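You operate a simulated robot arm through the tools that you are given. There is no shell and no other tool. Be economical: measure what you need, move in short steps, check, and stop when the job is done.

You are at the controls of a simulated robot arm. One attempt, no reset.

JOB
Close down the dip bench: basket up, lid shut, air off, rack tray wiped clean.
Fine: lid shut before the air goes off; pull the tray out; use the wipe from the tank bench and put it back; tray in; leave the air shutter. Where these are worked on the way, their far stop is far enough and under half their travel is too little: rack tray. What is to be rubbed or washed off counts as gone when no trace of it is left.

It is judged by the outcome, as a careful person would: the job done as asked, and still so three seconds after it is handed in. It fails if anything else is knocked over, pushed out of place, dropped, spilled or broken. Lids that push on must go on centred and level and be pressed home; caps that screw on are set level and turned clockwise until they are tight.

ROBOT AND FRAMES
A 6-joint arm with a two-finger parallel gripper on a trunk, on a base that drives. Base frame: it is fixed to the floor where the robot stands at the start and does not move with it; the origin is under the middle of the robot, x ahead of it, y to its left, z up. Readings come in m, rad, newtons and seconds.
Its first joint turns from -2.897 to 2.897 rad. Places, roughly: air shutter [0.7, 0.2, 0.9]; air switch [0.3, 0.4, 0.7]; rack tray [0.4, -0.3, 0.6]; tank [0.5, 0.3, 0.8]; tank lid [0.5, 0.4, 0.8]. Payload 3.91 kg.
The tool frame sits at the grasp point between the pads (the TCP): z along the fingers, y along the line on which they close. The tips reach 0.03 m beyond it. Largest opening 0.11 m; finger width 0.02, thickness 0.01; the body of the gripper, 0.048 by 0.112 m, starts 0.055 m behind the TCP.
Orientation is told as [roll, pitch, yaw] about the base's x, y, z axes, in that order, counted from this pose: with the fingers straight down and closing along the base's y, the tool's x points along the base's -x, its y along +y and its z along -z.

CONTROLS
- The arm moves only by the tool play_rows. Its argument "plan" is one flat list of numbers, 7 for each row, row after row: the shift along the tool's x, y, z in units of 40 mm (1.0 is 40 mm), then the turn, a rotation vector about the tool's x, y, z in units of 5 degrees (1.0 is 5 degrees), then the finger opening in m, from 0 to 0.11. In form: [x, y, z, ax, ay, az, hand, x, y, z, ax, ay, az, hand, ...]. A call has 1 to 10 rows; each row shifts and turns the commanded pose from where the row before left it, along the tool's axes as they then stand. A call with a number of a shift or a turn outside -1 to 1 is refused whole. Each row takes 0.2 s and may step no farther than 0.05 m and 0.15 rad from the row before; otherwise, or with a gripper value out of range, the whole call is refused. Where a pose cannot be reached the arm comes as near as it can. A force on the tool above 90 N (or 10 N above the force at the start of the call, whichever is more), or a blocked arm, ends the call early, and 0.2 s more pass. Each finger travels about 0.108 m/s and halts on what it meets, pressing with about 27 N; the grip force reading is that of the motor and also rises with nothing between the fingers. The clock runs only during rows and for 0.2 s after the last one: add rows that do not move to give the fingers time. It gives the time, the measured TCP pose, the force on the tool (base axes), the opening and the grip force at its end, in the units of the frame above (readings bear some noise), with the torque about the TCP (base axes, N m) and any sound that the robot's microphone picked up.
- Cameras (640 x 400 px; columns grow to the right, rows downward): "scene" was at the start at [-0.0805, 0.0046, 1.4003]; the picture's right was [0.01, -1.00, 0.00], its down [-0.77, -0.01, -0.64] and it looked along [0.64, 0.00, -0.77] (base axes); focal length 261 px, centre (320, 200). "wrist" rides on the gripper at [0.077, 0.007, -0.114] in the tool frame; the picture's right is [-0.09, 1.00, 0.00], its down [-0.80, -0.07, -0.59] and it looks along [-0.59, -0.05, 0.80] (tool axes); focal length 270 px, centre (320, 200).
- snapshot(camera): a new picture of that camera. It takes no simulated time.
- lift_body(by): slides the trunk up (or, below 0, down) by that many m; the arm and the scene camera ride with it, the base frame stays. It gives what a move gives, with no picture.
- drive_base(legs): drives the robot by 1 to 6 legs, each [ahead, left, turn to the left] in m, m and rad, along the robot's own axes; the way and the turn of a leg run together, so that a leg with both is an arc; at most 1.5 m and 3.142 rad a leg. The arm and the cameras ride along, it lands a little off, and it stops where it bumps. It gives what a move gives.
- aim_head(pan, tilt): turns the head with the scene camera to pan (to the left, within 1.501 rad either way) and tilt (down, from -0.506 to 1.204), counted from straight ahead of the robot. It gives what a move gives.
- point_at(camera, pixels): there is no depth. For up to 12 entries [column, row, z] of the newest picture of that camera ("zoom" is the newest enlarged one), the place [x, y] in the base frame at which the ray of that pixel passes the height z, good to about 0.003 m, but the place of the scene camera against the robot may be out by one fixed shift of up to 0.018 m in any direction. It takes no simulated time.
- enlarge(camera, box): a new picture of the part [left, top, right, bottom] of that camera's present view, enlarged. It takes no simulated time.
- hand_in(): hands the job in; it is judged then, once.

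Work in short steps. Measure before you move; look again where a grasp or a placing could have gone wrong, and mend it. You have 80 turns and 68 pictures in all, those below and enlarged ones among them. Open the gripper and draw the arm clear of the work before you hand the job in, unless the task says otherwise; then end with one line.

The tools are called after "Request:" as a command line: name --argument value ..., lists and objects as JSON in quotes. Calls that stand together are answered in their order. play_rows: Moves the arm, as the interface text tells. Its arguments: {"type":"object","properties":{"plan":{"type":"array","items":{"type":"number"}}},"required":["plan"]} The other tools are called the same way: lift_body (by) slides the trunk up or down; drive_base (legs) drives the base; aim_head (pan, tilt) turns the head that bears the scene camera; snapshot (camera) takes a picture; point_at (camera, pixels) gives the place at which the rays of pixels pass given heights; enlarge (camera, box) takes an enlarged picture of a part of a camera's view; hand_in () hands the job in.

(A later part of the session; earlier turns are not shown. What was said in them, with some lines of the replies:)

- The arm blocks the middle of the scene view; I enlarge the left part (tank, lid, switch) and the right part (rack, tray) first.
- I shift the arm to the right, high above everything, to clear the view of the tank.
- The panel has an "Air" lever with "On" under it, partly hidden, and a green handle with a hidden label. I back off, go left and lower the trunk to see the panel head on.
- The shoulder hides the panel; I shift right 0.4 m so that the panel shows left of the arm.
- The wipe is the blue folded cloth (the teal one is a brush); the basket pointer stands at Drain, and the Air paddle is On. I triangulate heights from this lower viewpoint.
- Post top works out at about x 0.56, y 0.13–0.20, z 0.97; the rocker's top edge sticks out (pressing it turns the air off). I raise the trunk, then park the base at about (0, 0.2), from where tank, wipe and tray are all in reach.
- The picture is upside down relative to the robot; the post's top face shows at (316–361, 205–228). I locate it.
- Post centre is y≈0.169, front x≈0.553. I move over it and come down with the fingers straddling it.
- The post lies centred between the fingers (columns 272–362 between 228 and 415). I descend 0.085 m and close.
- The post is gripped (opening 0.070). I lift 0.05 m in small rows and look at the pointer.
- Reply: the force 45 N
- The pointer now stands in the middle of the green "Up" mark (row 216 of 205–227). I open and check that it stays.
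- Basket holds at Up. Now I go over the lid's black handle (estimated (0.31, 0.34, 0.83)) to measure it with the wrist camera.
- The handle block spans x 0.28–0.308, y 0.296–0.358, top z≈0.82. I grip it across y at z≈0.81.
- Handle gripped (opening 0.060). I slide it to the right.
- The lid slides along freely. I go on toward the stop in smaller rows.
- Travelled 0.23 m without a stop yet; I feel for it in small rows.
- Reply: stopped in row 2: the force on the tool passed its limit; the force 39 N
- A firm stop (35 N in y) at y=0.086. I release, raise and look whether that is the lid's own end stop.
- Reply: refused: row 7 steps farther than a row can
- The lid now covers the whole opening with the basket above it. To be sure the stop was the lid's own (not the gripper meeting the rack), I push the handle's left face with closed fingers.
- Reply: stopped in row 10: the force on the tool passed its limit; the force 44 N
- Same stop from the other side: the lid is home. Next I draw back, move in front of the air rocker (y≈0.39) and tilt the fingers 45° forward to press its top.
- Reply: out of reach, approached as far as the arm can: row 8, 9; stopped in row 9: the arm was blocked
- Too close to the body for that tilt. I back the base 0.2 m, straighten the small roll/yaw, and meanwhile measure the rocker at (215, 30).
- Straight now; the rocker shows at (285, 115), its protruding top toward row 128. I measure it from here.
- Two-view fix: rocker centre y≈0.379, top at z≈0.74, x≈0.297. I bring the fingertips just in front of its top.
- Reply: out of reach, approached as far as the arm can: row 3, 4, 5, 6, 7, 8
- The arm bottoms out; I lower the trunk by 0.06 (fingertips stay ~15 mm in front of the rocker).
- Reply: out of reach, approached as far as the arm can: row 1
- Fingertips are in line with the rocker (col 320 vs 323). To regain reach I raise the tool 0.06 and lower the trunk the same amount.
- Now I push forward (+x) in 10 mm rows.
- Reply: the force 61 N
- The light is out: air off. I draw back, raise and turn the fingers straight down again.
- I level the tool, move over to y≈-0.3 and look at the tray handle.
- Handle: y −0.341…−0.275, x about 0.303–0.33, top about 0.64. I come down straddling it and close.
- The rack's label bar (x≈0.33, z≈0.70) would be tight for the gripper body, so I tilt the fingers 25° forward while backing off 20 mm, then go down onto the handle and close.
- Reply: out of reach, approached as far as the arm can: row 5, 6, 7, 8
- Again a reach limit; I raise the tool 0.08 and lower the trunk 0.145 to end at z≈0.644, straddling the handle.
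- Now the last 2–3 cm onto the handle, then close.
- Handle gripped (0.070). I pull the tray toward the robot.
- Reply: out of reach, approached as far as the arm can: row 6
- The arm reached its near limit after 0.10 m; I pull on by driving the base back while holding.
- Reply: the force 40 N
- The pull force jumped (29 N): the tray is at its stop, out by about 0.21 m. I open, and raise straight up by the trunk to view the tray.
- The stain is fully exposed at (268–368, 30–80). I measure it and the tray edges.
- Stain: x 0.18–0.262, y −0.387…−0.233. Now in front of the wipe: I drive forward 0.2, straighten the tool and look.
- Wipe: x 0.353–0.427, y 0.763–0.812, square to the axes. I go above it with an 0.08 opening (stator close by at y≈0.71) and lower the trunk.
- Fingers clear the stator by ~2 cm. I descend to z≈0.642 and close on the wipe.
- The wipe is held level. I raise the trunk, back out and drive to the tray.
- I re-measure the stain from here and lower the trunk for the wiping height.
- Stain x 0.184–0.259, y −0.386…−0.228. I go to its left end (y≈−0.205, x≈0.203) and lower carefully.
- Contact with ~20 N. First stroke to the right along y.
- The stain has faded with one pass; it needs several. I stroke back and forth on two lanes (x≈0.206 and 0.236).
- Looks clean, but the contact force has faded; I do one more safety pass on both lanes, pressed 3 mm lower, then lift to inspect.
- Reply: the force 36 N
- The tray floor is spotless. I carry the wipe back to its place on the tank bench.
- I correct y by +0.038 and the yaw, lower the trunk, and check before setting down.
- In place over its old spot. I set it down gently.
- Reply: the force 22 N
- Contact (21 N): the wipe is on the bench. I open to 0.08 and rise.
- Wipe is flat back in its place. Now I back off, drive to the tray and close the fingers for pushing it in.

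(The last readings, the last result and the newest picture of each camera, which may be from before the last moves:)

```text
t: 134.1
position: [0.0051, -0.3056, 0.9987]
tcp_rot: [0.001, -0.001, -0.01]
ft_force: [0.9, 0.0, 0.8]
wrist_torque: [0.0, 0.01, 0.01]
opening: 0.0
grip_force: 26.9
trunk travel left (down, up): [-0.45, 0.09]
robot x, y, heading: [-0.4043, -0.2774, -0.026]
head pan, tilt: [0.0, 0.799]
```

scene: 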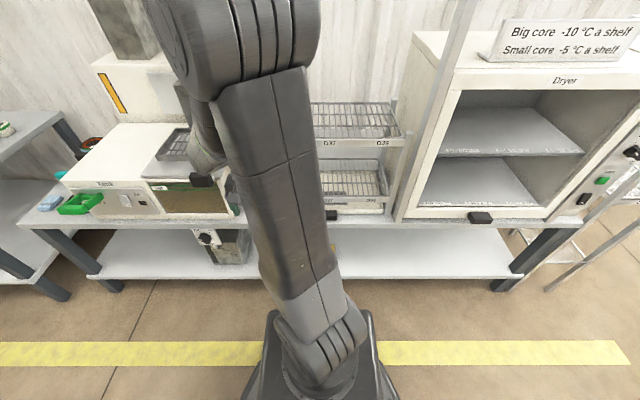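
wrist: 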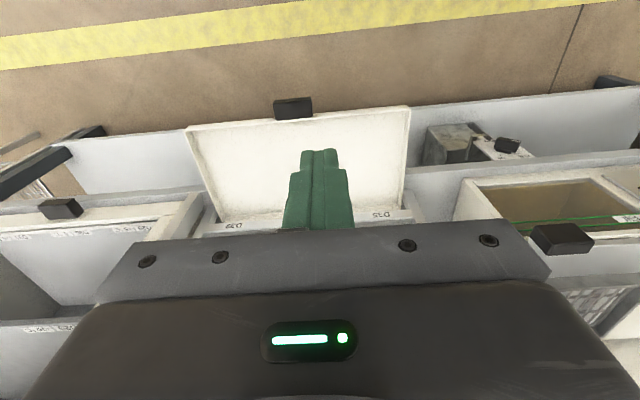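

Handle front is at x≈0.10, y≈−0.307; I lower the trunk to bring the fingertips to handle height in front of it.

Request:
lift_body --by -0.351

Request:
play_rows --plan '[-0.7, 0, 0, 0, 0, 0, 0, -0.7, 0, 0, 0, 0, 0, 0, -0.6, 0, 0, 0, 0, 0, 0, -0.6, 0, 0, 0, 0, 0, 0, -0.6, 0, 0, 0, 0, 0, 0]'

Request:
snapshot --camera "wrist"

```text
t: 137.6
position: [0.0053, -0.3061, 0.6481]
tcp_rot: [0.0, -0.001, -0.012]
ft_force: [-0.3, 0.1, -0.8]
wrist_torque: [0.01, -0.01, 0.0]
opening: 0.0
grip_force: 26.8
trunk travel left (down, up): [-0.099, 0.441]
robot x, y, heading: [-0.4017, -0.2749, -0.028]
head pan, tilt: [0.0, 0.799]
```

```text
t: 138.8
position: [0.1344, -0.3086, 0.6498]
tcp_rot: [0.0, -0.003, -0.012]
ft_force: [-0.3, -0.7, 0.1]
wrist_torque: [0.01, 0.0, -0.01]
opening: 0.0
grip_force: 26.6
trunk travel left (down, up): [-0.099, 0.441]
robot x, y, heading: [-0.4023, -0.2743, -0.026]
head pan, tilt: [0.0, 0.799]
```

```text
4 pictures are left
```

wrist: 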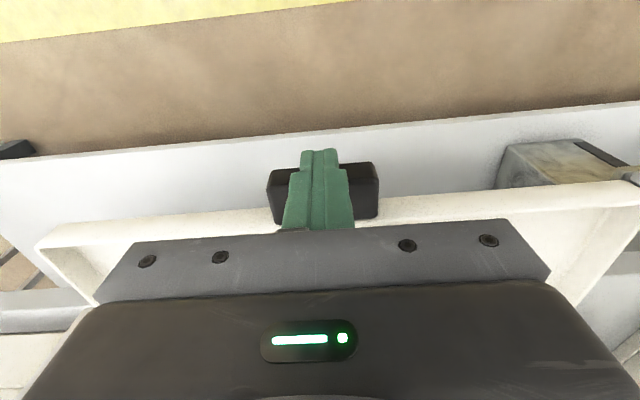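

The fingers are centred on the handle and pushing. I continue.

Request:
play_rows --plan '[-0.5, 0, 0, 0, 0, 0, 0, -0.5, 0, 0, 0, 0, 0, 0, -0.5, 0, 0, 0, 0, 0, 0, -0.5, 0, 0, 0, 0, 0, 0, -0.5, 0, 0, 0, 0, 0, 0, -0.5, 0, 0, 0, 0, 0, 0, -0.5, 0, 0, 0, 0, 0, 0]'

Request:
play_rows --plan '[-0.15, 0, 0, 0, 0, 0, 0, -0.15, 0, 0, 0, 0, 0, 0, -0.15, 0, 0, 0, 0, 0, 0, -0.1, 0, 0, 0, 0, 0, 0]'

```text
t: 140.3
position: [0.2746, -0.3071, 0.6499]
tcp_rot: [-0.001, -0.004, -0.009]
ft_force: [-0.6, -0.8, 0.3]
wrist_torque: [0.02, -0.03, 0.01]
opening: 0.0
grip_force: 26.4
trunk travel left (down, up): [-0.099, 0.441]
robot x, y, heading: [-0.4, -0.2736, -0.025]
head pan, tilt: [0.0, 0.799]
```

```text
t: 141.3
position: [0.2937, -0.31, 0.6482]
tcp_rot: [0.001, -0.002, -0.012]
ft_force: [-4.7, -0.1, 1.8]
wrist_torque: [0.04, 0.12, 0.02]
opening: 0.0
grip_force: 26.8
trunk travel left (down, up): [-0.099, 0.441]
robot x, y, heading: [-0.4044, -0.2746, -0.027]
head pan, tilt: [0.0, 0.799]
```

Request:
play_rows --plan '[-0.1, 0, 0, 0, 0, 0, 0, -0.1, 0, 0, 0, 0, 0, 0, -0.1, 0, 0, 0, 0, 0, 0]'

Request:
snapshot --camera "wrist"

```text
t: 142.2
position: [0.3, -0.3099, 0.6496]
tcp_rot: [-0.001, 0.009, -0.012]
ft_force: [-61.3, 2.0, -0.3]
wrist_torque: [-0.08, 1.13, 0.16]
opening: 0.0
grip_force: 26.4
trunk travel left (down, up): [-0.099, 0.441]
robot x, y, heading: [-0.4051, -0.2725, -0.03]
head pan, tilt: [0.0, 0.799]
```

```text
3 pictures are left
```

wrist: 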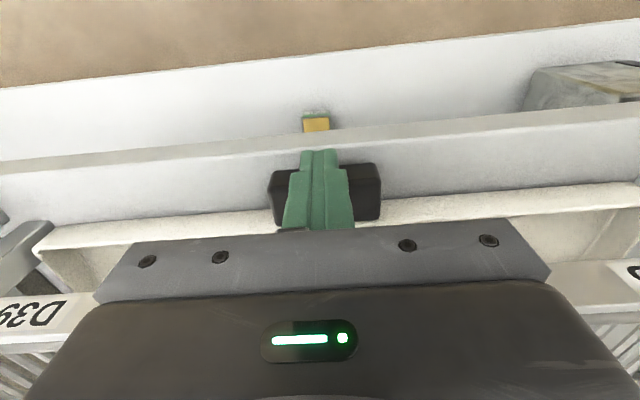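

61 N at x=0.300: the tray is home. I draw back, raise, open, drive clear and take a final look.

Request:
play_rows --plan '[0.6, 0, 0, 0, 0, 0, 0, 0.9, 0, 0, 0, 0, 0, 0, 0.9, 0, 0, 0, 0, 0, 0.05, 0.9, 0, 0, 0, 0, 0, 0.11]'

Request:
lift_body --by 0.4

Request:
aim_head --pan 0.55 --tilt 0.7

Request:
snapshot --camera "scene"

```text
t: 143.2
position: [0.1764, -0.3098, 0.6492]
tcp_rot: [-0.001, -0.004, -0.01]
ft_force: [0.1, -0.4, -0.1]
wrist_torque: [0.02, 0.04, -0.01]
opening: 0.1098
grip_force: 0.0
trunk travel left (down, up): [-0.099, 0.441]
robot x, y, heading: [-0.3979, -0.2744, -0.031]
head pan, tilt: [0.0, 0.799]
```

```text
t: 147.0
position: [0.1753, -0.3092, 1.0488]
tcp_rot: [-0.002, -0.001, -0.011]
ft_force: [0.2, 0.0, 0.5]
wrist_torque: [-0.01, 0.02, -0.01]
opening: 0.1101
grip_force: 0.1
trunk travel left (down, up): [-0.499, 0.041]
robot x, y, heading: [-0.4042, -0.2768, -0.026]
head pan, tilt: [0.0, 0.799]
```

```text
t: 147.9
position: [0.1768, -0.3096, 1.0493]
tcp_rot: [0.0, -0.001, -0.01]
ft_force: [-0.3, -0.3, 0.9]
wrist_torque: [-0.02, 0.0, 0.02]
opening: 0.1101
grip_force: 0.1
trunk travel left (down, up): [-0.499, 0.041]
robot x, y, heading: [-0.3988, -0.2768, -0.023]
head pan, tilt: [0.55, 0.7]
```

```text
2 pictures are left
```

scene: 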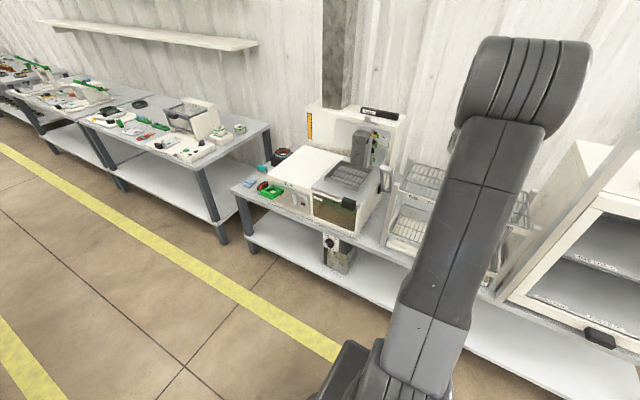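

Request:
enlarge --camera "scene" --box '[225, 90, 425, 250]'

Request:
snapshot --camera "wrist"

```text
2.50 times, centred on (325, 170) of scene
```

zoom: 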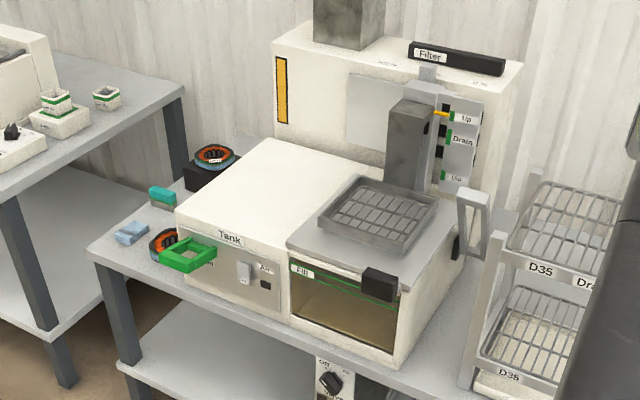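

```text
0 pictures are left
```

wrist: 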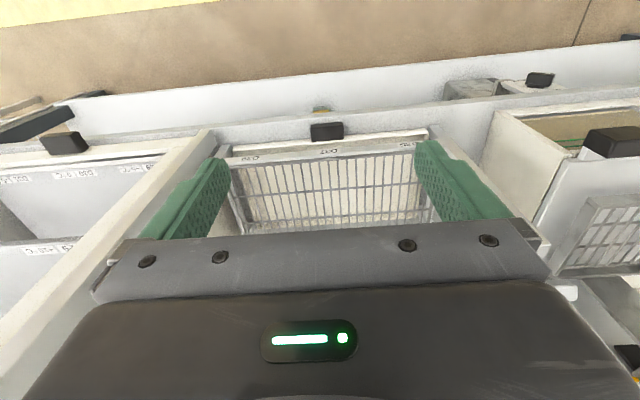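

The final pictures show the pointer at Up, the lid shut, the air light out, the tray in and clean, and the wipe back in its place. The gripper is open and the arm is clear, so I hand in.

Request:
hand_in

```text
The job is handed in.
```

The dip bench is closed down: the basket is up, the lid was shut before the air went off, the tray is wiped clean and back in, the wipe is back in its place, and I left the air shutter alone.
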